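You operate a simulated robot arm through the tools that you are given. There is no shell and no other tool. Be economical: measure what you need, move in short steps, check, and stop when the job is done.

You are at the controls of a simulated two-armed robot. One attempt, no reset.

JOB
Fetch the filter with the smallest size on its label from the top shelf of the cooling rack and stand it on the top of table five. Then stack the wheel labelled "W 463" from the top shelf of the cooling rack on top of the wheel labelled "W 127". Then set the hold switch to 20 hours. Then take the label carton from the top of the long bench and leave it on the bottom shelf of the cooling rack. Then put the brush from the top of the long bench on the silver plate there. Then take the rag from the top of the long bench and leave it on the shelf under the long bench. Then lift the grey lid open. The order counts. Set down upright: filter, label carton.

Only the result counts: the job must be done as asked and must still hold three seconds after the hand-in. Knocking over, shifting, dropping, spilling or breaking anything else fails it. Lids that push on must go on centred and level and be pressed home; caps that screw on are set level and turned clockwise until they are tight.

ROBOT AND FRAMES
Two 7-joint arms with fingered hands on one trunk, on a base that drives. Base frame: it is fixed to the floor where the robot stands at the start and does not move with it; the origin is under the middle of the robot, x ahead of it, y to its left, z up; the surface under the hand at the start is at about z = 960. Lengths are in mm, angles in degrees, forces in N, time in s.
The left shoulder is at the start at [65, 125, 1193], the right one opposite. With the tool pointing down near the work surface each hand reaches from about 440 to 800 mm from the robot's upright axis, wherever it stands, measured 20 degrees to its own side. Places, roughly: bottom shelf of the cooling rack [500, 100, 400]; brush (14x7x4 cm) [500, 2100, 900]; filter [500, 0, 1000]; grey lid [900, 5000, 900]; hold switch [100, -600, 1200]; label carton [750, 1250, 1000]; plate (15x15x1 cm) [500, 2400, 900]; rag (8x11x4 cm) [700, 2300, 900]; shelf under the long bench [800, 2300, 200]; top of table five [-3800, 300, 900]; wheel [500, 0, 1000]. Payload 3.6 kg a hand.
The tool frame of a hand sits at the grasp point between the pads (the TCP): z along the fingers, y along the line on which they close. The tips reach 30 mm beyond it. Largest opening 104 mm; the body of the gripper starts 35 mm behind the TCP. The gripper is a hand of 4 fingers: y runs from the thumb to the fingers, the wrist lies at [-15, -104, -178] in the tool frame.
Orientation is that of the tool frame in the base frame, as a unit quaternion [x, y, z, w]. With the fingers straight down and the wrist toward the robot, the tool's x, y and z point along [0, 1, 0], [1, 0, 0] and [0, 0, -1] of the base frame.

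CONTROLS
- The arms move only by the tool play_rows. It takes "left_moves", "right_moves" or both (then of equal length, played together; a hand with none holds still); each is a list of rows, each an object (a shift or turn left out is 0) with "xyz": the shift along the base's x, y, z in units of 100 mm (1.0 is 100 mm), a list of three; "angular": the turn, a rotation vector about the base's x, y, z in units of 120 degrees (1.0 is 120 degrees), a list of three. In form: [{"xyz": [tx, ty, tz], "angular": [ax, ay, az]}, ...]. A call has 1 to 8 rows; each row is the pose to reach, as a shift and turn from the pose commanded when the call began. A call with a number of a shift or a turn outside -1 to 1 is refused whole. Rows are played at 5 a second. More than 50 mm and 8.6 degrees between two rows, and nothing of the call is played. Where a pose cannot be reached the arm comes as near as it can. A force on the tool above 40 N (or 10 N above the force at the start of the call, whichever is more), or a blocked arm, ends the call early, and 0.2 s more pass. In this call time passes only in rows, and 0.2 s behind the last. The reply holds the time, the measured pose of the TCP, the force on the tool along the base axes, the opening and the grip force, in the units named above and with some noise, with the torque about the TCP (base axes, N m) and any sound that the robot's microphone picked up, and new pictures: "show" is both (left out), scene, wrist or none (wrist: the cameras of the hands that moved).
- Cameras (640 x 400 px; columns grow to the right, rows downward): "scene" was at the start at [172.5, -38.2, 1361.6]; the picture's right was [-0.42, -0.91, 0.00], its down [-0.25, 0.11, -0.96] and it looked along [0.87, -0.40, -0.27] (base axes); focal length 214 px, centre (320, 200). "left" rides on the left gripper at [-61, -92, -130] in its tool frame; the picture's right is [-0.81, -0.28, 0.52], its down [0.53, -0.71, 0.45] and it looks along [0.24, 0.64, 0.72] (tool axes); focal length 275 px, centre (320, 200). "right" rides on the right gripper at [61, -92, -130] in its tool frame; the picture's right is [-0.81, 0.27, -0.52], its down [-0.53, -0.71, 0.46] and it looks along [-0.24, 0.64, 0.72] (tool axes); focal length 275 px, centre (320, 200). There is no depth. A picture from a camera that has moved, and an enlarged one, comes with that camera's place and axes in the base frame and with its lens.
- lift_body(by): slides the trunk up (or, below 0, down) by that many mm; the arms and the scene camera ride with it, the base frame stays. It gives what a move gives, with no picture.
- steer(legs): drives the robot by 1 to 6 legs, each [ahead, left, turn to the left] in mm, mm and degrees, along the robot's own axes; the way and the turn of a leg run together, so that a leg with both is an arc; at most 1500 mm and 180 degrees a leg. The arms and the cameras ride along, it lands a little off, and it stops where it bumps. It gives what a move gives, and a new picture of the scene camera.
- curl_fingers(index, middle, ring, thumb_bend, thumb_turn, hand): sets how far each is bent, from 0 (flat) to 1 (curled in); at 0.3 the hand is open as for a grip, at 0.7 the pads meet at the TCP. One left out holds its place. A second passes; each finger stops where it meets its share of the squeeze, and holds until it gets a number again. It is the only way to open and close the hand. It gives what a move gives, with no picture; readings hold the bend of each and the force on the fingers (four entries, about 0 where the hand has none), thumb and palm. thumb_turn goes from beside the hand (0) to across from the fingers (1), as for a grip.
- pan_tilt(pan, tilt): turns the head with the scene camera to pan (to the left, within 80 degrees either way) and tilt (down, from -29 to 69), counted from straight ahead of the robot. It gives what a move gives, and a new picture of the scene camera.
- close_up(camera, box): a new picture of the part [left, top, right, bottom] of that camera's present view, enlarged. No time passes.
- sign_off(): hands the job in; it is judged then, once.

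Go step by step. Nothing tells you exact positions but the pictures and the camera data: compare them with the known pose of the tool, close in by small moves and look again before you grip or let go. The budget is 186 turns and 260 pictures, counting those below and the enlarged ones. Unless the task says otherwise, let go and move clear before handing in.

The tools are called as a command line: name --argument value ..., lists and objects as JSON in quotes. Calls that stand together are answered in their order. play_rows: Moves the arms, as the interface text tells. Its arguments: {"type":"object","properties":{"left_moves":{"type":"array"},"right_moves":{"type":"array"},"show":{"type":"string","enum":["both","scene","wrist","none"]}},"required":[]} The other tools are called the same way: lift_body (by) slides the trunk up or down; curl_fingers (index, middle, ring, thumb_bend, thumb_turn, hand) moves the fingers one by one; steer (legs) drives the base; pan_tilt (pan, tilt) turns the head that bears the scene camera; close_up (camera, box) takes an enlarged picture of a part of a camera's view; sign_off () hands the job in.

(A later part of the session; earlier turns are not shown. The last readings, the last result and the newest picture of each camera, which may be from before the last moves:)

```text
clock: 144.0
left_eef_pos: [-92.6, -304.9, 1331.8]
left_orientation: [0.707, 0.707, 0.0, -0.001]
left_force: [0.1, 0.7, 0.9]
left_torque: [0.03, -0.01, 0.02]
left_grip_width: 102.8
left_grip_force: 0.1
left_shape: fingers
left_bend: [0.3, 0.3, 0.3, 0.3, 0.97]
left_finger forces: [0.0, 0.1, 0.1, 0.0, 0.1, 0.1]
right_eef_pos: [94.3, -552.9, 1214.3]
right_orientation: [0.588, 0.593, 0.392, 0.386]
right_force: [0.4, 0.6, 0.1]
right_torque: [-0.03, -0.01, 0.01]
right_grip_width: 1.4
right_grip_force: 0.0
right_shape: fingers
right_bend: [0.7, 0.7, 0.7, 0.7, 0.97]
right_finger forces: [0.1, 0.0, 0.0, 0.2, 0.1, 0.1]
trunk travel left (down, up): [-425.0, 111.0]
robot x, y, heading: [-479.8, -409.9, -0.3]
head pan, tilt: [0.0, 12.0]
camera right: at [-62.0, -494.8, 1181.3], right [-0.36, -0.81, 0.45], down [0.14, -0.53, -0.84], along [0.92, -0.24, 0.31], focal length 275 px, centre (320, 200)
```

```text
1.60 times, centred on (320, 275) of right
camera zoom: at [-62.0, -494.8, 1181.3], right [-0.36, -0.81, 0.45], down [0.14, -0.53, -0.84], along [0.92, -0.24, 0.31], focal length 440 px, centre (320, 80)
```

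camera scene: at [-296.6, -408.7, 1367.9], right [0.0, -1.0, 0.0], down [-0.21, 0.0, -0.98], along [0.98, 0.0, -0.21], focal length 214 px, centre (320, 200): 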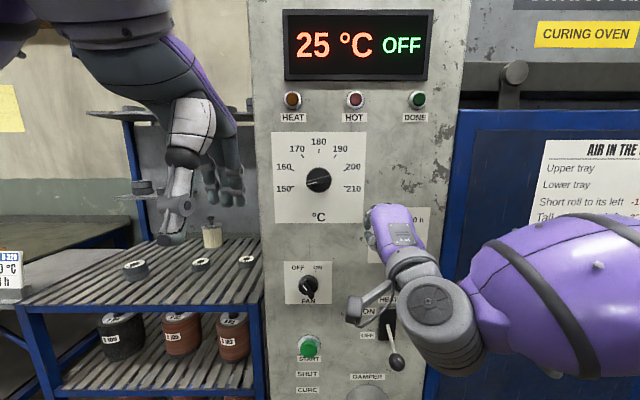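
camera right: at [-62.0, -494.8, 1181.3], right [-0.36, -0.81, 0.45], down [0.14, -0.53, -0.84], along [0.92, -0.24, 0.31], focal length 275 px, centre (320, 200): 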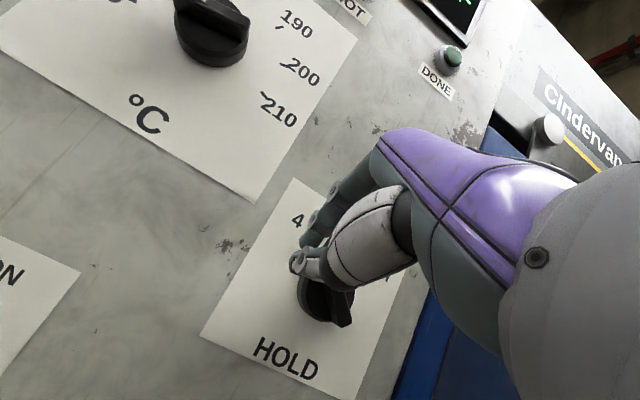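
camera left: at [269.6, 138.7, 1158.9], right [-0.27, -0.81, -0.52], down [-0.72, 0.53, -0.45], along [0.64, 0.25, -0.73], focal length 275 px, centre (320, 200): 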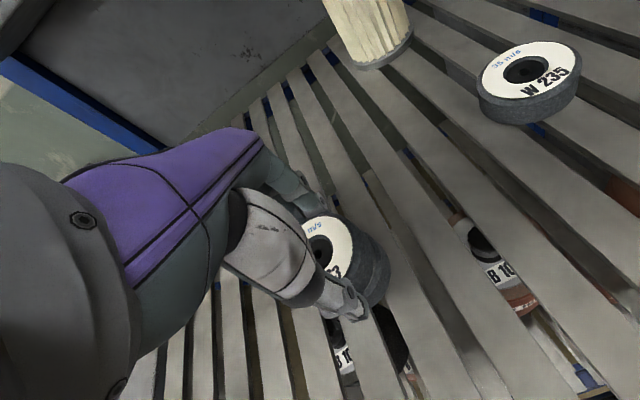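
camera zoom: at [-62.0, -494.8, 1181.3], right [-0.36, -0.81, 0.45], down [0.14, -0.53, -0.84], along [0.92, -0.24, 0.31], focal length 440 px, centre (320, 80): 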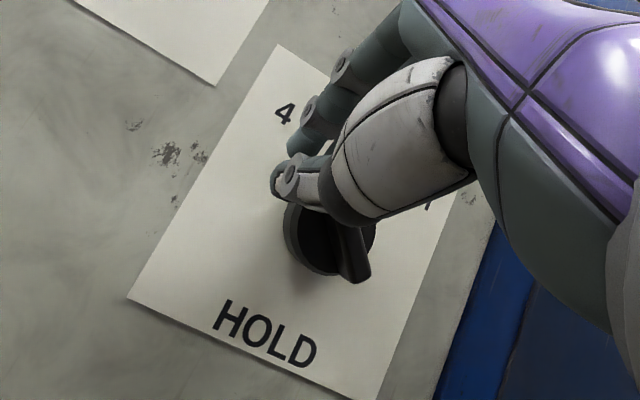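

No contact yet: the fingertips passed in front of the bar. I'll go back left, 8 mm deeper, and push again.

play_rows --right_moves '[{"xyz": [-0.05, 0.2, 0.05]}, {"xyz": [-0.05, 0.4, 0.0]}, {"xyz": [0.08, 0.4, -0.02]}, {"xyz": [0.08, 0.3, -0.02]}, {"xyz": [0.08, 0.2, -0.02]}, {"xyz": [0.08, 0.12, -0.02]}, {"xyz": [0.08, 0.06, -0.02]}, {"xyz": [0.08, 0.0, -0.02]}]' --show "wrist"

close_up --camera "right" --box '[200, 150, 440, 400]'

```text
clock: 145.8
left_eef_pos: [-93.4, -304.7, 1331.5]
left_orientation: [0.708, 0.706, -0.001, 0.0]
left_force: [0.3, 0.0, -0.4]
left_torque: [0.01, -0.02, 0.01]
left_grip_width: 103.1
left_grip_force: 0.1
left_shape: fingers
left_bend: [0.3, 0.3, 0.3, 0.3, 0.97]
left_finger forces: [0.0, 0.1, 0.0, 0.0, 0.1, 0.0]
right_eef_pos: [101.0, -555.2, 1213.9]
right_orientation: [0.588, 0.592, 0.393, 0.387]
right_force: [-2.1, -0.8, 4.8]
right_torque: [-0.13, -0.14, -0.05]
right_grip_width: 1.3
right_grip_force: 2.5
right_shape: fingers
right_bend: [0.7, 0.7, 0.67, 0.7, 0.97]
right_finger forces: [0.0, 0.0, 5.2, 0.1, 0.0, 0.0]
trunk travel left (down, up): [-425.0, 111.0]
robot x, y, heading: [-476.1, -407.5, -0.4]
head pan, tilt: [0.0, 12.0]
camera right: at [-54.5, -495.4, 1180.9], right [-0.36, -0.81, 0.45], down [0.14, -0.53, -0.84], along [0.92, -0.24, 0.31], focal length 275 px, centre (320, 200)
```

right: 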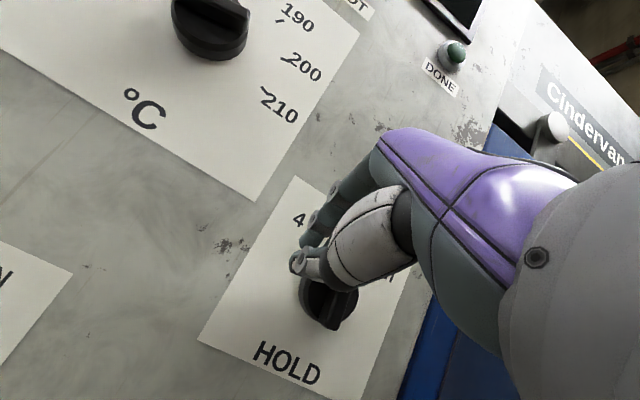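

```text
1.60 times, centred on (320, 275) of right
camera zoom: at [-54.5, -495.4, 1180.9], right [-0.36, -0.81, 0.45], down [0.14, -0.53, -0.84], along [0.92, -0.24, 0.31], focal length 440 px, centre (320, 80)
```

zoom: 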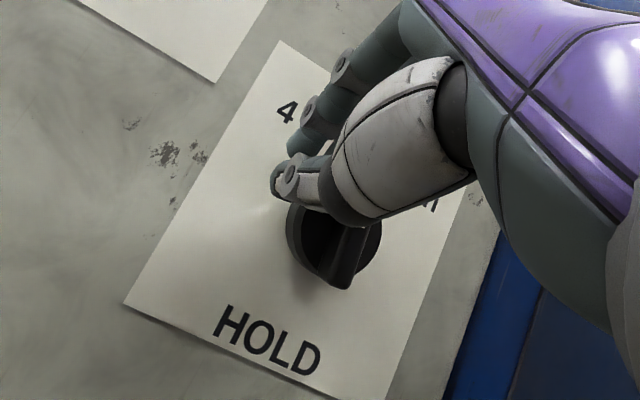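

The bar has turned to about vertical (8 h). Continuing to push right and slightly down.

play_rows --right_moves '[{"xyz": [0.02, -0.06, 0]}, {"xyz": [0.02, -0.12, 0]}, {"xyz": [0.02, -0.18, -0.03]}, {"xyz": [0.02, -0.24, -0.06]}, {"xyz": [0.02, -0.3, -0.09]}]' --show "wrist"

close_up --camera "right" --box '[200, 150, 440, 400]'

```text
clock: 147.0
left_eef_pos: [-96.5, -300.1, 1330.3]
left_orientation: [0.707, 0.707, 0.0, 0.002]
left_force: [0.3, 0.8, -0.1]
left_torque: [0.0, 0.0, 0.03]
left_grip_width: 103.1
left_grip_force: 0.0
left_shape: fingers
left_bend: [0.3, 0.3, 0.3, 0.3, 0.97]
left_finger forces: [0.0, 0.0, 0.1, 0.1, 0.0, 0.1]
right_eef_pos: [100.2, -577.2, 1208.3]
right_orientation: [0.583, 0.593, 0.395, 0.39]
right_force: [-8.1, 16.7, 19.8]
right_torque: [-0.05, -0.66, 0.46]
right_grip_width: 1.0
right_grip_force: 13.5
right_shape: fingers
right_bend: [0.68, 0.63, 0.69, 0.71, 0.96]
right_finger forces: [9.9, 12.3, 0.5, 0.0, 3.6, 0.0]
trunk travel left (down, up): [-425.0, 111.0]
robot x, y, heading: [-479.4, -409.5, -0.2]
head pan, tilt: [0.0, 12.0]
camera right: at [-55.9, -519.8, 1174.0], right [-0.36, -0.82, 0.45], down [0.16, -0.53, -0.83], along [0.92, -0.23, 0.32], focal length 275 px, centre (320, 200)
```

right: 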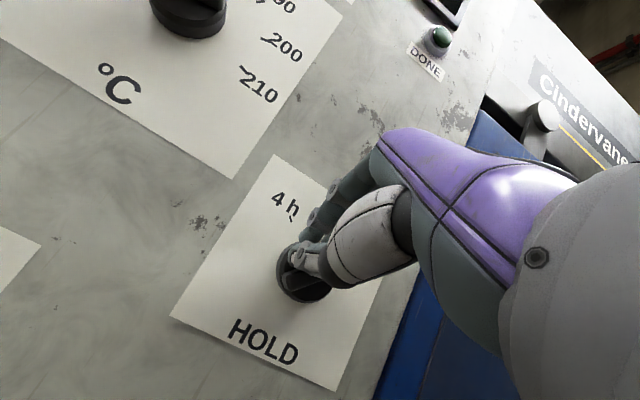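

```text
1.60 times, centred on (320, 275) of right
camera zoom: at [-55.9, -519.8, 1174.0], right [-0.36, -0.82, 0.45], down [0.16, -0.53, -0.83], along [0.92, -0.23, 0.32], focal length 440 px, centre (320, 80)
```

zoom: 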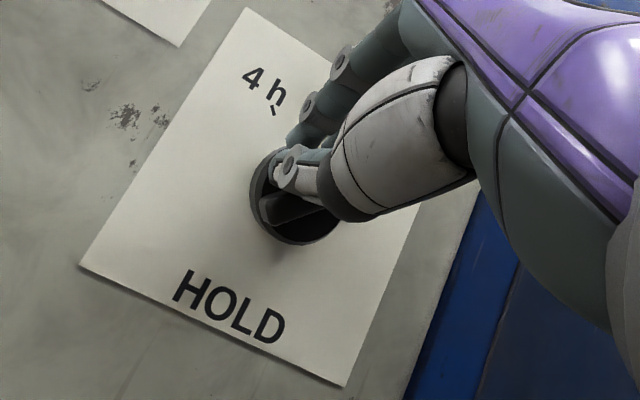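

The bar now points to the upper right (20 h). I'll ease off up-left, then withdraw straight back and check.

play_rows --right_moves '[{"xyz": [0, 0.06, 0.08]}, {"xyz": [-0.3, 0.08, 0.1]}, {"xyz": [-0.6, 0.08, 0.1]}, {"xyz": [-1.0, 0.1, 0.1]}]' --show "wrist"

steer --legs '[[-200, 0, 0]]'

close_up --camera "right" --box '[200, 200, 440, 400]'

```text
clock: 148.0
left_eef_pos: [-92.1, -305.1, 1330.5]
left_orientation: [0.708, 0.706, -0.001, -0.001]
left_force: [0.8, 0.0, -0.6]
left_torque: [-0.01, 0.0, -0.05]
left_grip_width: 103.0
left_grip_force: 0.1
left_shape: fingers
left_bend: [0.3, 0.3, 0.3, 0.3, 0.97]
left_finger forces: [0.1, 0.0, 0.0, 0.1, 0.0, 0.1]
right_eef_pos: [34.6, -576.1, 1212.2]
right_orientation: [0.589, 0.593, 0.39, 0.387]
right_force: [-0.4, 0.2, 0.3]
right_torque: [0.01, 0.03, 0.02]
right_grip_width: 1.0
right_grip_force: 0.0
right_shape: fingers
right_bend: [0.7, 0.7, 0.7, 0.7, 0.97]
right_finger forces: [0.1, 0.0, 0.1, 0.0, 0.0, 0.0]
right hand out of reach, approached as far as the arm can: row 4
trunk travel left (down, up): [-425.0, 111.0]
robot x, y, heading: [-479.4, -410.4, -0.5]
head pan, tilt: [0.0, 12.0]
camera right: at [-122.2, -515.9, 1179.6], right [-0.36, -0.81, 0.46], down [0.14, -0.53, -0.84], along [0.92, -0.24, 0.31], focal length 275 px, centre (320, 200)
```

right: 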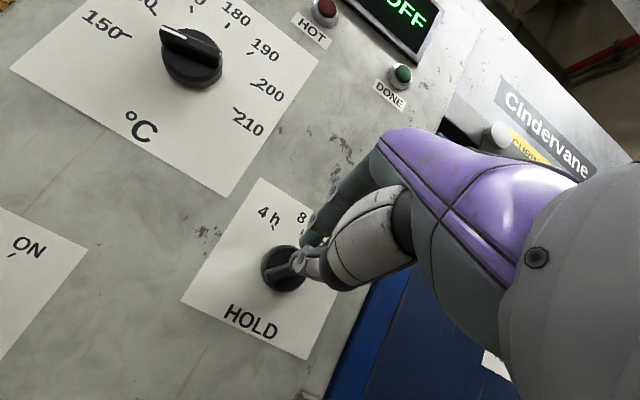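

```text
clock: 149.6
left_eef_pos: [-291.9, -303.2, 1330.1]
left_orientation: [0.707, 0.707, -0.001, -0.001]
left_force: [-0.1, 0.9, 0.2]
left_torque: [-0.01, -0.02, 0.01]
left_grip_width: 103.1
left_grip_force: 0.1
left_shape: fingers
left_bend: [0.3, 0.3, 0.3, 0.3, 0.97]
left_finger forces: [0.1, 0.1, 0.0, 0.1, 0.0, 0.0]
right_eef_pos: [-165.6, -573.9, 1214.0]
right_orientation: [0.588, 0.592, 0.392, 0.388]
right_force: [0.3, -1.5, 0.5]
right_torque: [0.0, -0.02, -0.01]
right_grip_width: 1.1
right_grip_force: 0.1
right_shape: fingers
right_bend: [0.7, 0.7, 0.7, 0.7, 0.97]
right_finger forces: [0.1, 0.0, 0.0, 0.0, 0.0, 0.0]
trunk travel left (down, up): [-425.0, 111.0]
robot x, y, heading: [-678.1, -403.9, 0.1]
head pan, tilt: [0.0, 12.0]
camera scene: at [-496.7, -407.7, 1367.9], right [0.0, -1.0, 0.0], down [-0.21, 0.0, -0.98], along [0.98, 0.0, -0.21], focal length 214 px, centre (320, 200)
```

scene: 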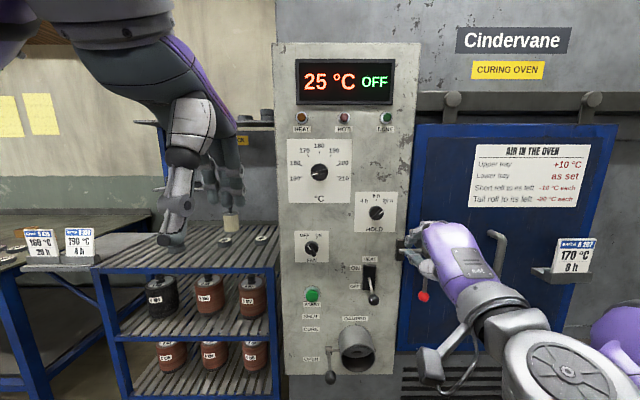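

```text
2.00 times, centred on (320, 300) of right
camera zoom: at [-322.1, -514.5, 1180.3], right [-0.36, -0.81, 0.45], down [0.14, -0.53, -0.84], along [0.92, -0.24, 0.31], focal length 551 px, centre (320, 0)
```

zoom: 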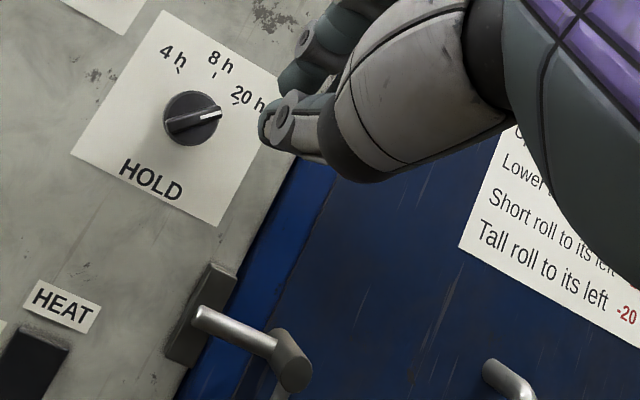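

close_up --camera "scene" --box '[340, 180, 410, 240]'

```text
6.67 times, centred on (375, 210) of scene
camera zoom: at [-496.7, -407.7, 1367.9], right [0.0, -1.0, 0.0], down [-0.21, 0.0, -0.98], along [0.98, 0.0, -0.21], focal length 1430 px, centre (-47, 133)
```

zoom: 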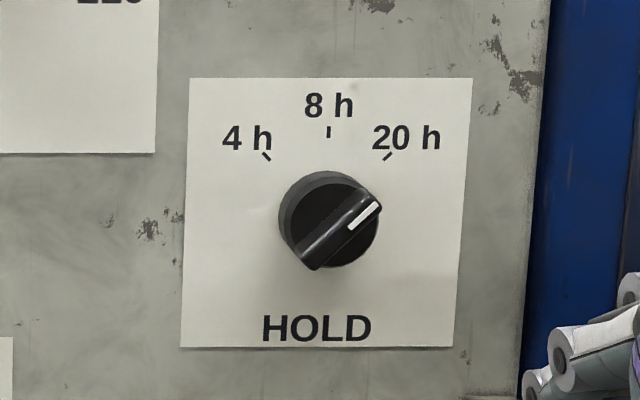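

The switch is at 20 h. Next is the label carton: I'll bring the right hand back to pointing down, then strafe left to the long bench.

play_rows --right_moves '[{"xyz": [0, 0, 0.12], "angular": [0, 0.07, 0]}, {"xyz": [0, 0, 0.24], "angular": [0, 0.14, 0]}, {"xyz": [0, 0, 0.36], "angular": [0, 0.21, 0]}, {"xyz": [0, 0, 0.48], "angular": [0, 0.28, 0]}, {"xyz": [0, 0, 0.6], "angular": [0, 0.35, 0]}, {"xyz": [0, 0, 0.72], "angular": [0, 0.42, 0]}, {"xyz": [0, 0, 0.85], "angular": [0, 0.49, 0]}, {"xyz": [0, 0, 1.0], "angular": [0, 0.56, 0]}]' --show "none"

curl_fingers --hand "right" --index 0.3 --middle 0.3 --ring 0.3 --thumb_bend 0.3

steer --legs '[[0, 1500, 0], [0, 100, 0]]'

pan_tilt --pan 0 --tilt 25

```text
clock: 151.4
left_eef_pos: [-292.2, -302.5, 1329.4]
left_orientation: [0.707, 0.707, -0.001, 0.0]
left_force: [0.2, 0.7, 0.0]
left_torque: [-0.01, 0.02, 0.0]
left_grip_width: 103.0
left_grip_force: 0.1
left_shape: fingers
left_bend: [0.3, 0.3, 0.3, 0.3, 0.97]
left_finger forces: [0.0, 0.0, 0.0, 0.1, 0.0, 0.0]
right_eef_pos: [-166.0, -573.7, 1312.9]
right_orientation: [0.706, 0.708, 0.0, -0.006]
right_force: [0.9, -0.2, 0.0]
right_torque: [-0.02, 0.04, -0.03]
right_grip_width: 1.0
right_grip_force: 0.1
right_shape: fingers
right_bend: [0.7, 0.7, 0.7, 0.7, 0.97]
right_finger forces: [0.1, 0.1, 0.1, 0.0, 0.0, 0.0]
trunk travel left (down, up): [-425.0, 111.0]
robot x, y, heading: [-680.6, -409.4, -0.3]
head pan, tilt: [0.0, 12.0]
```

```text
clock: 152.4
left_eef_pos: [-292.0, -302.0, 1329.9]
left_orientation: [0.708, 0.707, 0.0, -0.001]
left_force: [-0.5, 0.2, -0.4]
left_torque: [-0.02, 0.01, -0.01]
left_grip_width: 103.0
left_grip_force: 0.0
left_shape: fingers
left_bend: [0.3, 0.3, 0.3, 0.3, 0.97]
left_finger forces: [0.0, 0.1, 0.1, 0.1, 0.1, 0.1]
right_eef_pos: [-165.0, -573.9, 1313.0]
right_orientation: [0.706, 0.708, 0.001, -0.005]
right_force: [0.4, 0.5, -0.5]
right_torque: [0.0, 0.03, 0.01]
right_grip_width: 102.9
right_grip_force: 0.1
right_shape: fingers
right_bend: [0.3, 0.3, 0.3, 0.3, 0.97]
right_finger forces: [0.0, 0.0, 0.0, 0.1, 0.1, 0.0]
trunk travel left (down, up): [-425.0, 111.0]
robot x, y, heading: [-674.3, -409.1, -0.3]
head pan, tilt: [0.0, 12.0]
```

```text
clock: 166.8
left_eef_pos: [-272.6, 1287.1, 1330.0]
left_orientation: [0.712, 0.702, -0.001, -0.001]
left_force: [0.5, -0.3, -0.3]
left_torque: [0.0, 0.02, 0.03]
left_grip_width: 102.7
left_grip_force: 0.0
left_shape: fingers
left_bend: [0.3, 0.3, 0.3, 0.3, 0.97]
left_finger forces: [0.0, 0.1, 0.0, 0.0, 0.1, 0.1]
right_eef_pos: [-150.6, 1016.7, 1313.5]
right_orientation: [0.711, 0.704, 0.001, -0.005]
right_force: [0.2, -0.4, -0.4]
right_torque: [0.03, 0.02, 0.01]
right_grip_width: 102.7
right_grip_force: 0.0
right_shape: fingers
right_bend: [0.3, 0.3, 0.3, 0.3, 0.97]
right_finger forces: [0.1, 0.0, 0.0, 0.0, 0.0, 0.1]
trunk travel left (down, up): [-425.0, 111.0]
robot x, y, heading: [-661.1, 1187.4, -0.8]
head pan, tilt: [0.0, 12.0]
camera scene: at [-478.7, 1186.4, 1367.9], right [-0.02, -1.0, 0.0], down [-0.21, 0.0, -0.98], along [0.98, -0.02, -0.21], focal length 214 px, centre (320, 200)
```

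scene: 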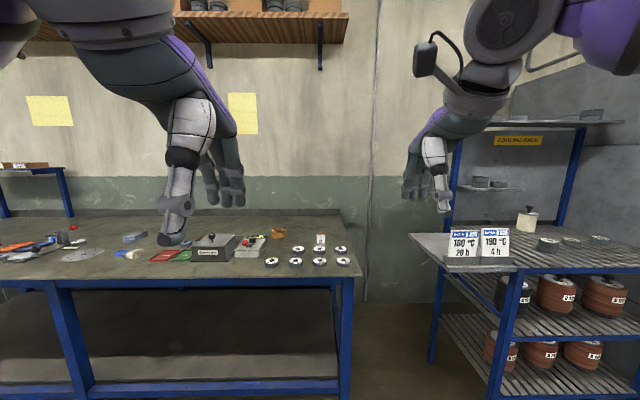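

```text
clock: 167.5
left_eef_pos: [-273.9, 1286.6, 1331.0]
left_orientation: [0.712, 0.703, -0.001, -0.001]
left_force: [0.1, 0.3, -0.2]
left_torque: [-0.02, -0.06, -0.01]
left_grip_width: 102.9
left_grip_force: 0.1
left_shape: fingers
left_bend: [0.3, 0.3, 0.3, 0.3, 0.97]
left_finger forces: [0.0, 0.0, 0.1, 0.0, 0.0, 0.0]
right_eef_pos: [-149.1, 1014.9, 1312.3]
right_orientation: [0.711, 0.704, 0.001, -0.005]
right_force: [-0.7, -0.1, 0.2]
right_torque: [-0.02, -0.01, -0.01]
right_grip_width: 102.8
right_grip_force: 0.0
right_shape: fingers
right_bend: [0.3, 0.3, 0.3, 0.3, 0.97]
right_finger forces: [0.0, 0.0, 0.0, 0.0, 0.0, 0.1]
trunk travel left (down, up): [-425.0, 111.0]
robot x, y, heading: [-660.0, 1187.7, -1.1]
head pan, tilt: [0.0, 25.0]
camera scene: at [-479.8, 1186.2, 1346.8], right [-0.02, -1.0, 0.0], down [-0.42, 0.01, -0.91], along [0.91, -0.02, -0.42], focal length 214 px, centre (320, 200)
```

scene: 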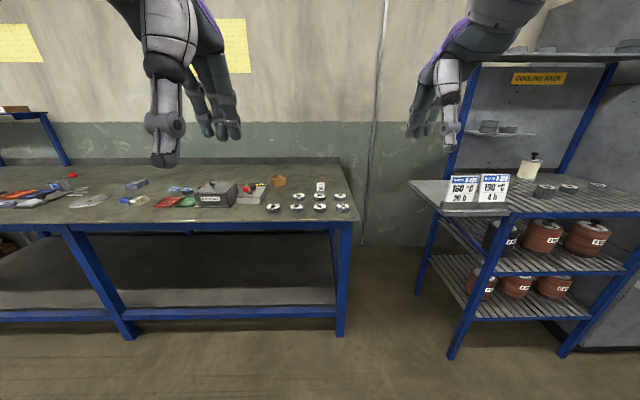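

close_up --camera "scene" --box '[180, 160, 360, 230]'

close_up --camera "scene" --box '[0, 160, 200, 230]'

close_up --camera "scene" --box '[400, 160, 640, 360]'

```text
3.56 times, centred on (270, 195) of scene
camera zoom: at [-479.8, 1186.2, 1346.8], right [-0.02, -1.0, 0.0], down [-0.42, 0.01, -0.91], along [0.91, -0.02, -0.42], focal length 763 px, centre (498, 218)
```

zoom: 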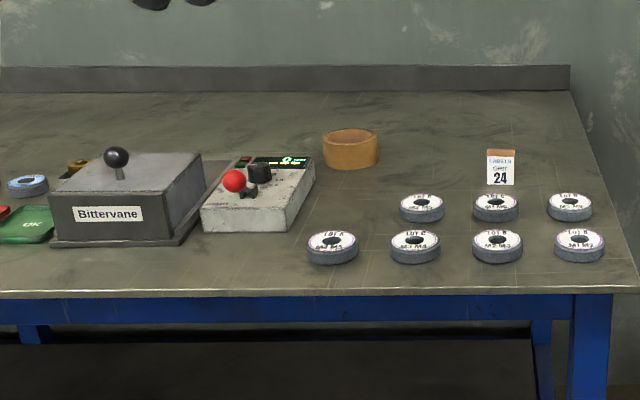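

```text
3.20 times, centred on (100, 195) of scene
camera zoom: at [-479.8, 1186.2, 1346.8], right [-0.02, -1.0, 0.0], down [-0.42, 0.01, -0.91], along [0.91, -0.02, -0.42], focal length 686 px, centre (1024, 216)
```

zoom: 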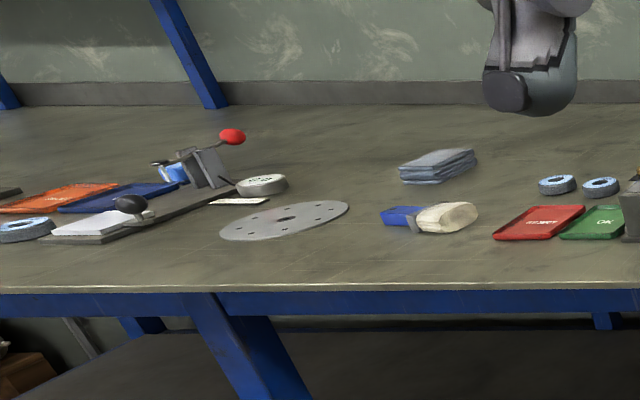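

```text
2.00 times, centred on (520, 260) of scene
camera zoom: at [-479.8, 1186.2, 1346.8], right [-0.02, -1.0, 0.0], down [-0.42, 0.01, -0.91], along [0.91, -0.02, -0.42], focal length 429 px, centre (-80, 80)
```

zoom: 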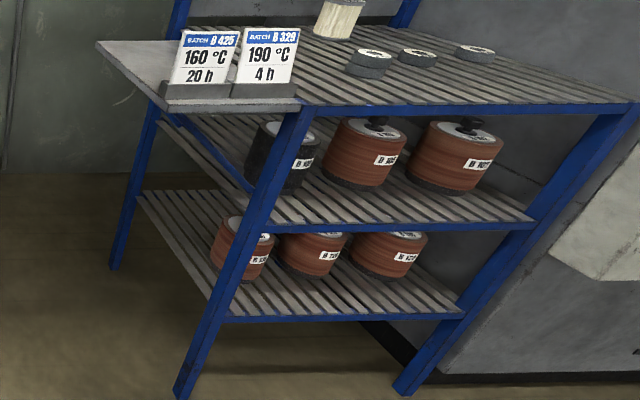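

The small white "LABELS" carton is at about [700, 1156] on the bench, behind the wheels. The rack's bottom shelf is near z 337 with a free strip in front of the rolls. I'll drop the trunk 100 and drive up to the bench.

lift_body --by -100

steer --legs '[[0, 0, 1.1], [655, -165, 0]]'

pan_tilt --pan 10 --tilt 30

```text
clock: 168.8
left_eef_pos: [-273.8, 1288.9, 1229.9]
left_orientation: [0.711, 0.703, 0.0, 0.0]
left_force: [0.3, 0.3, -1.5]
left_torque: [0.01, 0.01, -0.03]
left_grip_width: 103.0
left_grip_force: 0.0
left_shape: fingers
left_bend: [0.3, 0.3, 0.3, 0.3, 0.97]
left_finger forces: [0.0, 0.0, 0.0, 0.0, 0.0, 0.1]
right_eef_pos: [-150.7, 1015.6, 1212.9]
right_orientation: [0.711, 0.703, 0.001, -0.004]
right_force: [0.0, 0.3, 0.7]
right_torque: [-0.03, 0.0, -0.01]
right_grip_width: 102.9
right_grip_force: 0.1
right_shape: fingers
right_bend: [0.3, 0.3, 0.3, 0.3, 0.97]
right_finger forces: [0.0, 0.0, 0.1, 0.1, 0.0, 0.1]
trunk travel left (down, up): [-325.0, 211.0]
robot x, y, heading: [-659.1, 1187.8, -0.9]
head pan, tilt: [0.0, 25.0]
```

```text
clock: 172.9
left_eef_pos: [382.5, 1131.9, 1231.1]
left_orientation: [0.705, 0.709, -0.001, -0.001]
left_force: [0.4, 0.1, 0.4]
left_torque: [0.0, 0.03, 0.03]
left_grip_width: 103.2
left_grip_force: 0.1
left_shape: fingers
left_bend: [0.3, 0.3, 0.3, 0.3, 0.97]
left_finger forces: [0.0, 0.1, 0.0, 0.0, 0.0, 0.0]
right_eef_pos: [511.8, 863.0, 1212.3]
right_orientation: [0.704, 0.711, 0.001, -0.005]
right_force: [0.8, 0.3, -0.5]
right_torque: [0.01, 0.02, 0.01]
right_grip_width: 102.8
right_grip_force: 0.0
right_shape: fingers
right_bend: [0.3, 0.3, 0.3, 0.3, 0.97]
right_finger forces: [0.0, 0.0, 0.0, 0.0, 0.1, 0.0]
trunk travel left (down, up): [-325.0, 211.0]
robot x, y, heading: [-1.5, 1025.5, 0.1]
head pan, tilt: [0.0, 25.0]
camera scene: at [204.4, 1027.0, 1244.6], right [0.0, -1.0, 0.0], down [-0.42, 0.0, -0.91], along [0.91, 0.0, -0.42], focal length 214 px, centre (320, 200)
```

scene: 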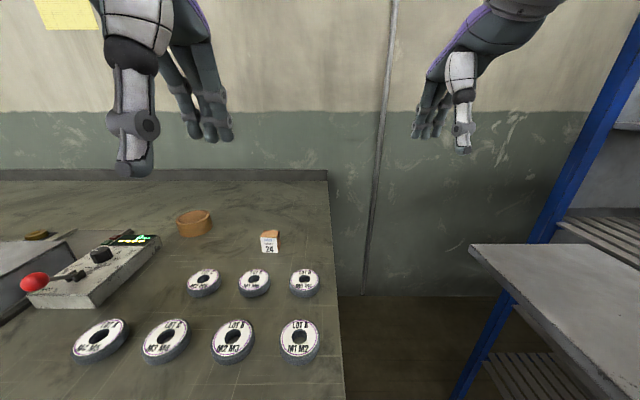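

```text
clock: 173.6
left_eef_pos: [383.7, 1132.2, 1229.5]
left_orientation: [0.705, 0.709, 0.0, 0.0]
left_force: [-0.4, 0.2, 1.3]
left_torque: [0.04, 0.02, 0.0]
left_grip_width: 103.0
left_grip_force: 0.1
left_shape: fingers
left_bend: [0.3, 0.3, 0.3, 0.3, 0.97]
left_finger forces: [0.0, 0.1, 0.0, 0.0, 0.0, 0.0]
right_eef_pos: [511.0, 863.8, 1213.2]
right_orientation: [0.704, 0.71, 0.001, -0.005]
right_force: [1.0, 0.1, -0.3]
right_torque: [-0.01, -0.05, 0.0]
right_grip_width: 102.8
right_grip_force: 0.0
right_shape: fingers
right_bend: [0.3, 0.3, 0.3, 0.3, 0.97]
right_finger forces: [0.0, 0.1, 0.1, 0.0, 0.0, 0.0]
trunk travel left (down, up): [-325.0, 211.0]
robot x, y, heading: [-2.9, 1026.2, 0.1]
head pan, tilt: [10.0, 30.0]
camera scene: at [202.2, 1038.9, 1239.3], right [0.13, -0.99, 0.0], down [-0.47, -0.06, -0.88], along [0.87, 0.12, -0.47], focal length 214 px, centre (320, 200)
```

scene: 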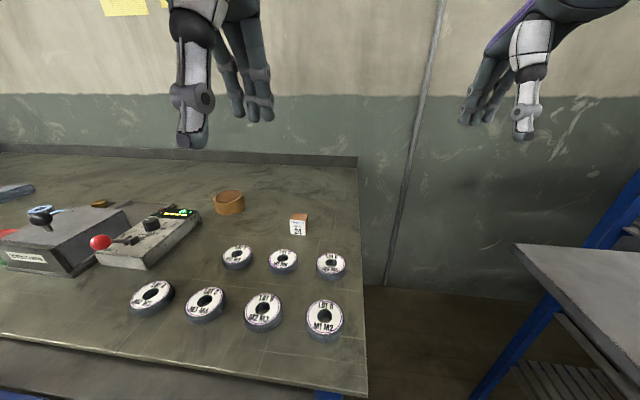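

close_up --camera "scene" --box '[260, 190, 350, 250]'

play_rows --left_moves '[{"xyz": [0.3, 0.1, -0.35]}, {"xyz": [0.6, 0.2, -0.7]}, {"xyz": [1.0, 0.35, -0.9]}]' --show "none"

play_rows --left_moves '[{"xyz": [0.33, 0, -0.3]}, {"xyz": [0.66, 0, -0.5]}, {"xyz": [1.0, 0, -0.6]}]' --show "wrist"

```text
6.67 times, centred on (305, 220) of scene
camera zoom: at [202.2, 1038.9, 1239.3], right [0.13, -0.99, 0.0], down [-0.47, -0.06, -0.88], along [0.87, 0.12, -0.47], focal length 1430 px, centre (420, 67)
```

zoom: 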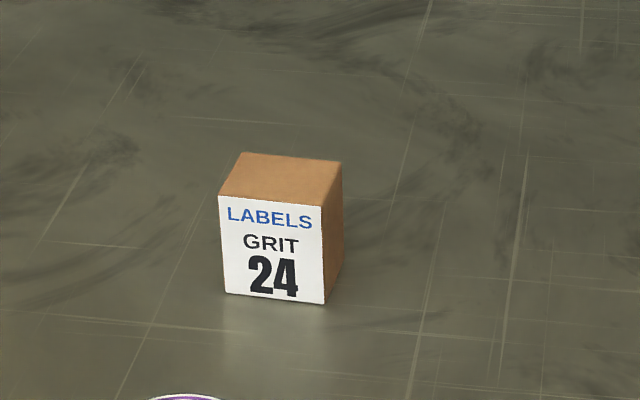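

```text
clock: 174.4
left_eef_pos: [483.7, 1168.0, 1140.5]
left_orientation: [0.705, 0.709, 0.0, 0.0]
left_force: [0.3, 0.4, -0.7]
left_torque: [0.01, 0.03, 0.04]
left_grip_width: 102.9
left_grip_force: 0.0
left_shape: fingers
left_bend: [0.3, 0.3, 0.3, 0.3, 0.97]
left_finger forces: [0.1, 0.0, 0.0, 0.0, 0.0, 0.0]
right_eef_pos: [511.8, 863.2, 1212.5]
right_orientation: [0.704, 0.71, 0.0, -0.006]
right_force: [0.1, -0.1, 0.6]
right_torque: [-0.01, 0.01, -0.02]
right_grip_width: 102.9
right_grip_force: 0.0
right_shape: fingers
right_bend: [0.3, 0.3, 0.3, 0.3, 0.97]
right_finger forces: [0.0, 0.1, 0.0, 0.0, 0.0, 0.0]
trunk travel left (down, up): [-325.0, 211.0]
robot x, y, heading: [-3.1, 1024.1, 0.1]
head pan, tilt: [10.0, 30.0]
```

```text
clock: 175.2
left_eef_pos: [583.1, 1168.0, 1079.7]
left_orientation: [0.705, 0.709, 0.0, -0.001]
left_force: [0.4, -0.5, 0.2]
left_torque: [0.02, 0.01, 0.0]
left_grip_width: 103.1
left_grip_force: 0.0
left_shape: fingers
left_bend: [0.3, 0.3, 0.3, 0.3, 0.97]
left_finger forces: [0.0, 0.0, 0.0, 0.0, 0.0, 0.0]
right_eef_pos: [512.4, 863.3, 1212.6]
right_orientation: [0.704, 0.711, 0.0, -0.007]
right_force: [0.3, -0.3, -0.2]
right_torque: [-0.04, 0.01, -0.02]
right_grip_width: 102.9
right_grip_force: 0.0
right_shape: fingers
right_bend: [0.3, 0.3, 0.3, 0.3, 0.97]
right_finger forces: [0.0, 0.0, 0.0, 0.0, 0.0, 0.0]
trunk travel left (down, up): [-325.0, 211.0]
robot x, y, heading: [-2.4, 1026.5, 0.1]
head pan, tilt: [10.0, 30.0]
camera left: at [492.0, 1105.9, 1210.0], right [-0.27, -0.81, -0.52], down [-0.72, 0.53, -0.45], along [0.64, 0.25, -0.73], focal length 275 px, centre (320, 200)
```

left: 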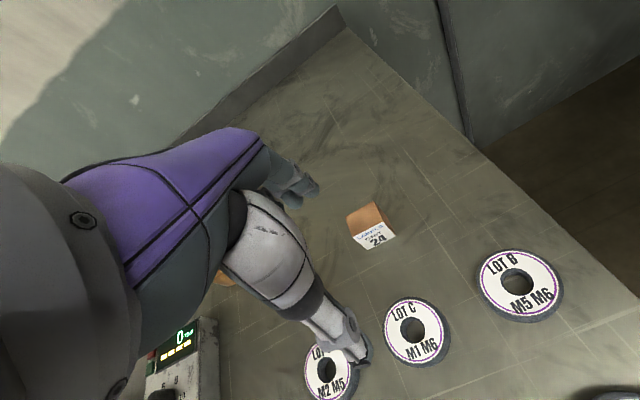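

play_rows --left_moves '[{"xyz": [0.35, -0.02, -0.3]}, {"xyz": [0.7, -0.04, -0.6]}, {"xyz": [1.0, -0.06, -0.95]}]' --show "wrist"

close_up --camera "scene" --box '[240, 150, 360, 250]'

```text
clock: 176.0
left_eef_pos: [683.4, 1161.5, 984.9]
left_orientation: [0.705, 0.709, 0.001, -0.001]
left_force: [0.3, -0.1, 0.2]
left_torque: [-0.01, 0.04, -0.01]
left_grip_width: 103.3
left_grip_force: 0.1
left_shape: fingers
left_bend: [0.3, 0.3, 0.3, 0.3, 0.97]
left_finger forces: [0.0, 0.1, 0.0, 0.0, 0.0, 0.1]
right_eef_pos: [512.1, 863.6, 1212.8]
right_orientation: [0.704, 0.71, 0.001, -0.006]
right_force: [-1.0, -0.1, -0.5]
right_torque: [0.0, 0.01, 0.0]
right_grip_width: 103.1
right_grip_force: 0.1
right_shape: fingers
right_bend: [0.3, 0.3, 0.3, 0.3, 0.97]
right_finger forces: [0.0, 0.1, 0.1, 0.0, 0.0, 0.0]
trunk travel left (down, up): [-325.0, 211.0]
robot x, y, heading: [-1.5, 1023.5, 0.2]
head pan, tilt: [10.0, 30.0]
camera left: at [592.4, 1098.9, 1115.6], right [-0.27, -0.81, -0.52], down [-0.72, 0.53, -0.45], along [0.64, 0.25, -0.73], focal length 275 px, centre (320, 200)
```

left: 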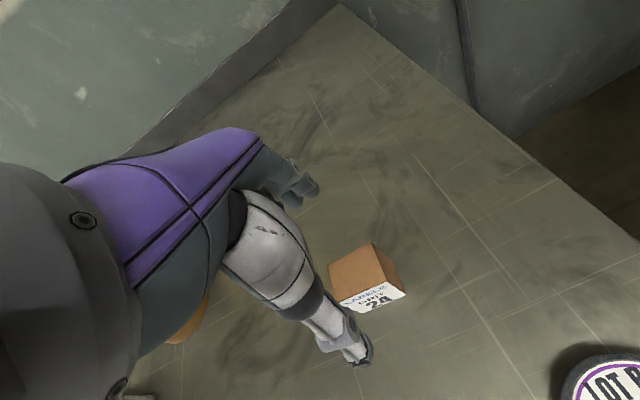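

```text
4.00 times, centred on (300, 200) of scene
camera zoom: at [201.8, 1042.6, 1236.5], right [0.18, -0.98, 0.0], down [-0.49, -0.09, -0.87], along [0.85, 0.15, -0.5], focal length 858 px, centre (400, 200)
```

zoom: 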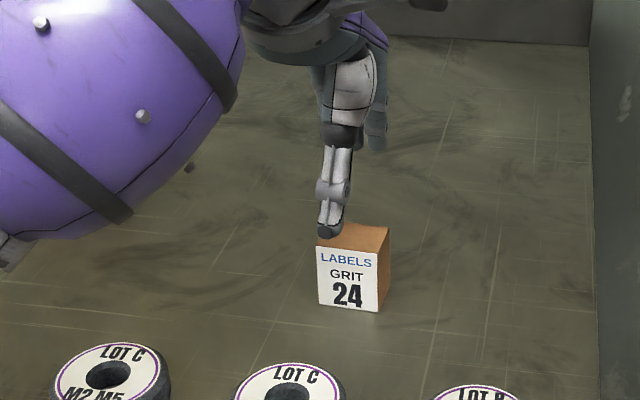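

play_rows --left_moves '[{"xyz": [0.08, -0.01, -0.3]}, {"xyz": [0.08, -0.01, -0.6]}, {"xyz": [0.08, -0.01, -0.8]}]' --show "wrist"

close_up --camera "scene" --box '[240, 150, 360, 250]'

```text
clock: 176.8
left_eef_pos: [691.4, 1161.7, 904.6]
left_orientation: [0.705, 0.709, 0.0, -0.002]
left_force: [-0.5, 0.4, 1.1]
left_torque: [-0.03, -0.02, 0.01]
left_grip_width: 103.1
left_grip_force: 0.0
left_shape: fingers
left_bend: [0.3, 0.3, 0.3, 0.3, 0.97]
left_finger forces: [0.0, 0.1, 0.1, 0.0, 0.0, 0.1]
right_eef_pos: [511.5, 863.0, 1213.3]
right_orientation: [0.704, 0.71, 0.002, -0.005]
right_force: [-0.3, -1.0, 0.3]
right_torque: [-0.01, -0.02, -0.02]
right_grip_width: 102.8
right_grip_force: 0.1
right_shape: fingers
right_bend: [0.3, 0.3, 0.3, 0.3, 0.97]
right_finger forces: [0.0, 0.0, 0.0, 0.0, 0.0, 0.0]
trunk travel left (down, up): [-325.0, 211.0]
robot x, y, heading: [-2.1, 1025.1, 0.1]
head pan, tilt: [10.0, 30.0]
camera left: at [599.6, 1098.9, 1035.6], right [-0.27, -0.81, -0.52], down [-0.72, 0.53, -0.45], along [0.64, 0.25, -0.73], focal length 275 px, centre (320, 200)
```

left: 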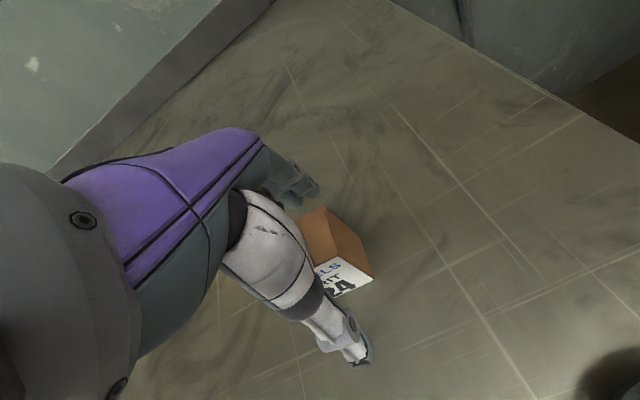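

```text
4.00 times, centred on (300, 200) of scene
camera zoom: at [201.3, 1042.7, 1236.6], right [0.18, -0.98, 0.0], down [-0.49, -0.09, -0.87], along [0.85, 0.15, -0.5], focal length 858 px, centre (400, 200)
```

zoom: 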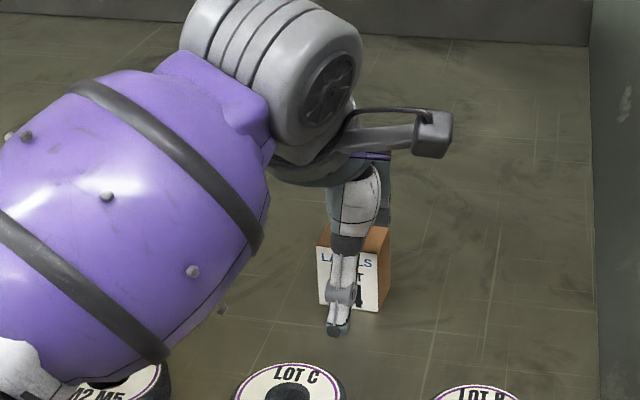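

curl_fingers --hand "left" --index 0.65 --middle 0.65 --ring 0.65 --thumb_bend 0.65

play_rows --left_moves '[{"xyz": [0, 0, 0.3]}, {"xyz": [0, 0, 0.6]}]' --show "wrist"

close_up --camera "scene" --box '[240, 120, 360, 220]'

```text
clock: 177.8
left_eef_pos: [691.8, 1160.8, 906.1]
left_orientation: [0.706, 0.709, 0.0, -0.001]
left_force: [-0.8, -1.3, 0.1]
left_torque: [-0.01, -0.01, -0.01]
left_grip_width: 29.8
left_grip_force: 6.1
left_shape: fingers
left_bend: [0.6, 0.62, 0.64, 0.58, 0.96]
left_finger forces: [3.4, 2.9, 0.3, 0.1, 6.6, 0.0]
right_eef_pos: [510.4, 862.2, 1213.0]
right_orientation: [0.704, 0.71, 0.001, -0.005]
right_force: [0.6, 0.4, 0.0]
right_torque: [0.01, 0.02, 0.02]
right_grip_width: 102.9
right_grip_force: 0.1
right_shape: fingers
right_bend: [0.3, 0.3, 0.3, 0.3, 0.97]
right_finger forces: [0.0, 0.0, 0.0, 0.0, 0.1, 0.0]
trunk travel left (down, up): [-325.0, 211.0]
robot x, y, heading: [-1.8, 1024.7, 0.3]
head pan, tilt: [10.0, 30.0]
```

```text
clock: 178.4
left_eef_pos: [690.1, 1159.5, 965.7]
left_orientation: [0.705, 0.709, 0.0, -0.001]
left_force: [0.3, -0.8, -0.8]
left_torque: [-0.02, 0.01, -0.02]
left_grip_width: 29.8
left_grip_force: 6.9
left_shape: fingers
left_bend: [0.6, 0.62, 0.64, 0.58, 0.96]
left_finger forces: [3.5, 2.9, 0.4, 0.1, 6.7, 0.0]
right_eef_pos: [511.3, 863.5, 1212.8]
right_orientation: [0.704, 0.71, 0.001, -0.004]
right_force: [-0.1, 0.0, 0.8]
right_torque: [0.01, 0.02, -0.03]
right_grip_width: 102.8
right_grip_force: 0.2
right_shape: fingers
right_bend: [0.3, 0.3, 0.3, 0.3, 0.97]
right_finger forces: [0.0, 0.1, 0.0, 0.1, 0.0, 0.0]
trunk travel left (down, up): [-325.0, 211.0]
robot x, y, heading: [-2.5, 1027.4, 0.1]
head pan, tilt: [10.0, 30.0]
camera left: at [598.9, 1098.0, 1096.3], right [-0.27, -0.81, -0.52], down [-0.72, 0.53, -0.45], along [0.64, 0.25, -0.72], focal length 275 px, centre (320, 200)
```

left: 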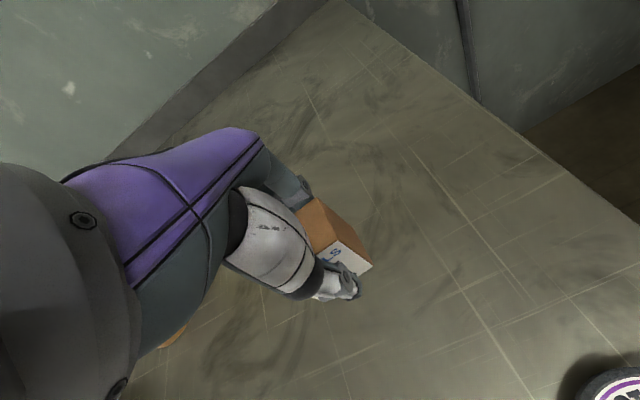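

```text
4.00 times, centred on (300, 170) of scene
camera zoom: at [201.0, 1042.7, 1236.6], right [0.18, -0.98, 0.0], down [-0.49, -0.09, -0.87], along [0.85, 0.15, -0.5], focal length 858 px, centre (400, 320)
```

zoom: 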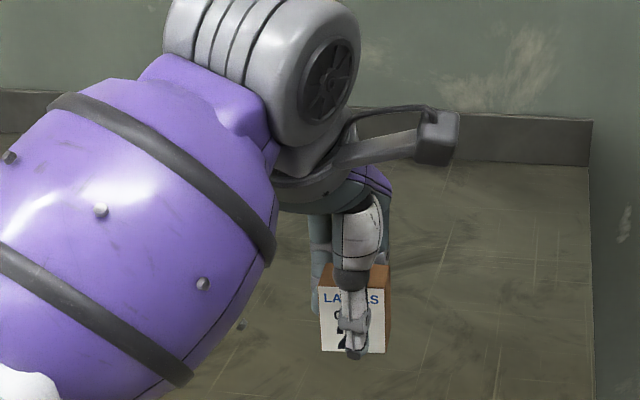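

The carton is held upright. Backing out, strafing to the rack, then lowering the trunk fully.

steer --legs '[[-700, 0, 0], [0, -990, 0]]'

lift_body --by -320

pan_tilt --pan 8 --tilt 30

```text
clock: 191.0
left_eef_pos: [-9.2, 160.1, 964.9]
left_orientation: [0.704, 0.71, 0.0, -0.001]
left_force: [0.2, 0.9, -0.9]
left_torque: [0.01, -0.02, -0.01]
left_grip_width: 29.9
left_grip_force: 6.6
left_shape: fingers
left_bend: [0.6, 0.62, 0.64, 0.58, 0.96]
left_finger forces: [3.6, 2.9, 0.4, 0.1, 6.7, 0.1]
right_eef_pos: [-187.7, -134.7, 1212.8]
right_orientation: [0.704, 0.71, 0.0, -0.005]
right_force: [0.0, -0.1, -0.7]
right_torque: [-0.02, 0.01, -0.05]
right_grip_width: 102.8
right_grip_force: 0.0
right_shape: fingers
right_bend: [0.3, 0.3, 0.3, 0.3, 0.97]
right_finger forces: [0.0, 0.0, 0.1, 0.0, 0.0, 0.0]
trunk travel left (down, up): [-325.0, 211.0]
robot x, y, heading: [-697.1, 27.0, 0.4]
head pan, tilt: [10.0, 30.0]
camera scene: at [-498.0, 43.3, 1236.6], right [0.18, -0.98, 0.0], down [-0.49, -0.09, -0.87], along [0.85, 0.15, -0.5], focal length 214 px, centre (320, 200)
```

scene: 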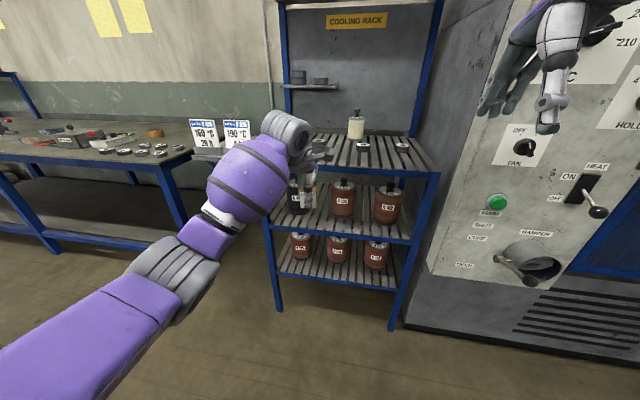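

```text
clock: 194.1
left_eef_pos: [-8.4, 161.8, 646.3]
left_orientation: [0.705, 0.71, 0.0, 0.0]
left_force: [0.1, -0.7, 0.0]
left_torque: [0.03, -0.02, 0.0]
left_grip_width: 29.9
left_grip_force: 6.9
left_shape: fingers
left_bend: [0.6, 0.62, 0.64, 0.58, 0.96]
left_finger forces: [3.5, 2.8, 0.4, 0.0, 6.7, 0.0]
right_eef_pos: [-188.5, -136.9, 893.3]
right_orientation: [0.704, 0.71, 0.0, -0.005]
right_force: [0.0, 0.1, 0.4]
right_torque: [0.01, 0.02, 0.01]
right_grip_width: 103.0
right_grip_force: 0.1
right_shape: fingers
right_bend: [0.3, 0.3, 0.3, 0.3, 0.97]
right_finger forces: [0.0, 0.1, 0.0, 0.0, 0.1, 0.0]
trunk travel left (down, up): [-5.0, 531.0]
robot x, y, heading: [-699.0, 28.3, 0.1]
head pan, tilt: [10.0, 30.0]
```

```text
clock: 194.8
left_eef_pos: [-7.7, 162.1, 645.8]
left_orientation: [0.705, 0.709, 0.0, -0.001]
left_force: [-0.5, -0.1, -1.2]
left_torque: [-0.04, -0.03, -0.01]
left_grip_width: 29.9
left_grip_force: 6.3
left_shape: fingers
left_bend: [0.6, 0.62, 0.64, 0.58, 0.96]
left_finger forces: [3.5, 2.9, 0.4, 0.0, 6.7, 0.0]
right_eef_pos: [-188.8, -135.8, 892.7]
right_orientation: [0.704, 0.71, 0.002, -0.005]
right_force: [1.2, -0.3, 0.5]
right_torque: [0.02, 0.01, 0.03]
right_grip_width: 102.9
right_grip_force: 0.1
right_shape: fingers
right_bend: [0.3, 0.3, 0.3, 0.3, 0.97]
right_finger forces: [0.0, 0.1, 0.0, 0.0, 0.0, 0.0]
trunk travel left (down, up): [-5.0, 531.0]
robot x, y, heading: [-700.4, 27.9, -0.4]
head pan, tilt: [8.0, 30.0]
camera scene: at [-403.0, 40.6, 909.4], right [0.14, -0.99, 0.0], down [-0.49, -0.07, -0.87], along [0.86, 0.12, -0.5], focal length 214 px, centre (320, 200)
```

scene: 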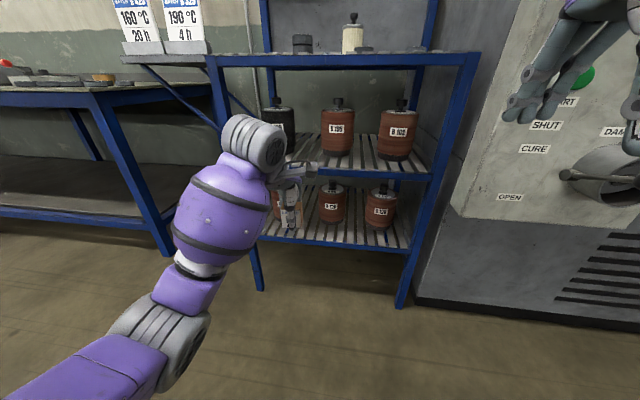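

play_rows --left_moves '[{"xyz": [0, 0.05, -0.4]}, {"xyz": [0, 0.1, -0.8]}, {"xyz": [0, 0.15, -1.0]}]' --show "none"

play_rows --left_moves '[{"xyz": [0, 0, -0.4]}, {"xyz": [0, 0.0, -0.8]}, {"xyz": [0, 0.0, -1.0]}]' --show "none"

play_rows --left_moves '[{"xyz": [0, 0, -0.25]}, {"xyz": [0, 0.0, -0.5]}]' --show "both"

```text
clock: 195.6
left_eef_pos: [-9.4, 175.2, 545.9]
left_orientation: [0.705, 0.709, 0.0, 0.001]
left_force: [-0.1, 0.4, -0.2]
left_torque: [-0.04, 0.01, -0.02]
left_grip_width: 29.9
left_grip_force: 6.4
left_shape: fingers
left_bend: [0.6, 0.62, 0.64, 0.58, 0.96]
left_finger forces: [3.5, 2.9, 0.4, 0.0, 6.5, 0.0]
right_eef_pos: [-188.6, -135.4, 892.4]
right_orientation: [0.704, 0.711, 0.001, -0.004]
right_force: [0.0, 0.2, 0.3]
right_torque: [0.02, -0.06, -0.01]
right_grip_width: 102.5
right_grip_force: 0.1
right_shape: fingers
right_bend: [0.3, 0.3, 0.3, 0.3, 0.97]
right_finger forces: [0.0, 0.0, 0.1, 0.0, 0.1, 0.0]
trunk travel left (down, up): [-5.0, 531.0]
robot x, y, heading: [-702.6, 27.8, 0.5]
head pan, tilt: [8.0, 30.0]
```

```text
clock: 196.4
left_eef_pos: [-9.3, 175.9, 445.3]
left_orientation: [0.705, 0.709, 0.0, -0.001]
left_force: [0.2, 0.8, 0.6]
left_torque: [0.02, -0.02, 0.0]
left_grip_width: 30.0
left_grip_force: 6.2
left_shape: fingers
left_bend: [0.6, 0.62, 0.64, 0.58, 0.96]
left_finger forces: [3.5, 2.8, 0.4, 0.0, 6.6, 0.0]
right_eef_pos: [-188.3, -136.5, 892.7]
right_orientation: [0.704, 0.71, 0.002, -0.005]
right_force: [0.0, 0.6, 0.6]
right_torque: [0.02, -0.01, 0.0]
right_grip_width: 102.8
right_grip_force: 0.2
right_shape: fingers
right_bend: [0.3, 0.3, 0.3, 0.3, 0.97]
right_finger forces: [0.1, 0.1, 0.0, 0.0, 0.0, 0.0]
trunk travel left (down, up): [-5.0, 531.0]
robot x, y, heading: [-704.0, 26.1, 0.1]
head pan, tilt: [8.0, 30.0]
```

```text
clock: 197.0
left_eef_pos: [-9.8, 176.4, 394.5]
left_orientation: [0.705, 0.71, -0.001, 0.0]
left_force: [-0.5, -0.7, -0.5]
left_torque: [-0.01, 0.0, 0.01]
left_grip_width: 30.2
left_grip_force: 6.5
left_shape: fingers
left_bend: [0.6, 0.62, 0.64, 0.58, 0.96]
left_finger forces: [3.5, 2.8, 0.5, 0.0, 6.5, 0.0]
right_eef_pos: [-189.8, -135.9, 893.1]
right_orientation: [0.704, 0.71, 0.001, -0.006]
right_force: [0.0, -0.4, 0.3]
right_torque: [-0.03, -0.04, 0.01]
right_grip_width: 102.7
right_grip_force: 0.0
right_shape: fingers
right_bend: [0.3, 0.3, 0.3, 0.3, 0.97]
right_finger forces: [0.1, 0.0, 0.1, 0.1, 0.1, 0.0]
trunk travel left (down, up): [-5.0, 531.0]
robot x, y, heading: [-705.6, 27.3, 0.3]
head pan, tilt: [8.0, 30.0]
camera scene: at [-403.0, 40.5, 909.4], right [0.14, -0.99, 0.0], down [-0.49, -0.07, -0.87], along [0.86, 0.12, -0.5], focal length 214 px, centre (320, 200)
camera left: at [-100.6, 114.8, 525.6], right [-0.27, -0.81, -0.52], down [-0.72, 0.53, -0.45], along [0.64, 0.25, -0.73], focal length 275 px, centre (320, 200)
```

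scene: 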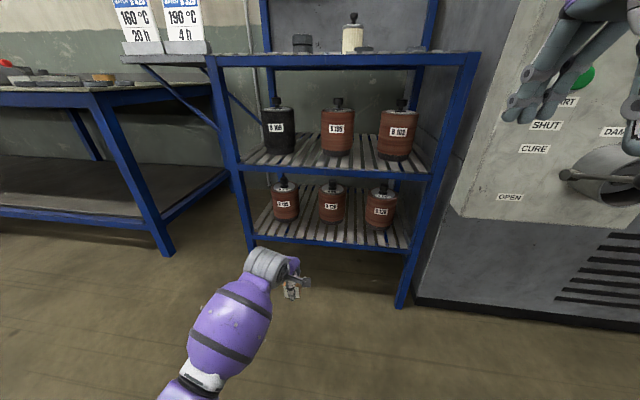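
left: 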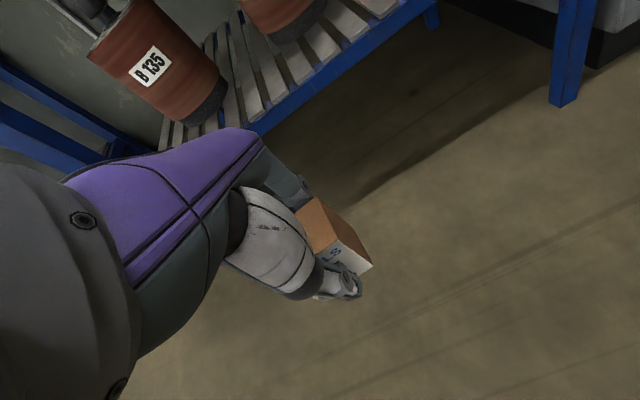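

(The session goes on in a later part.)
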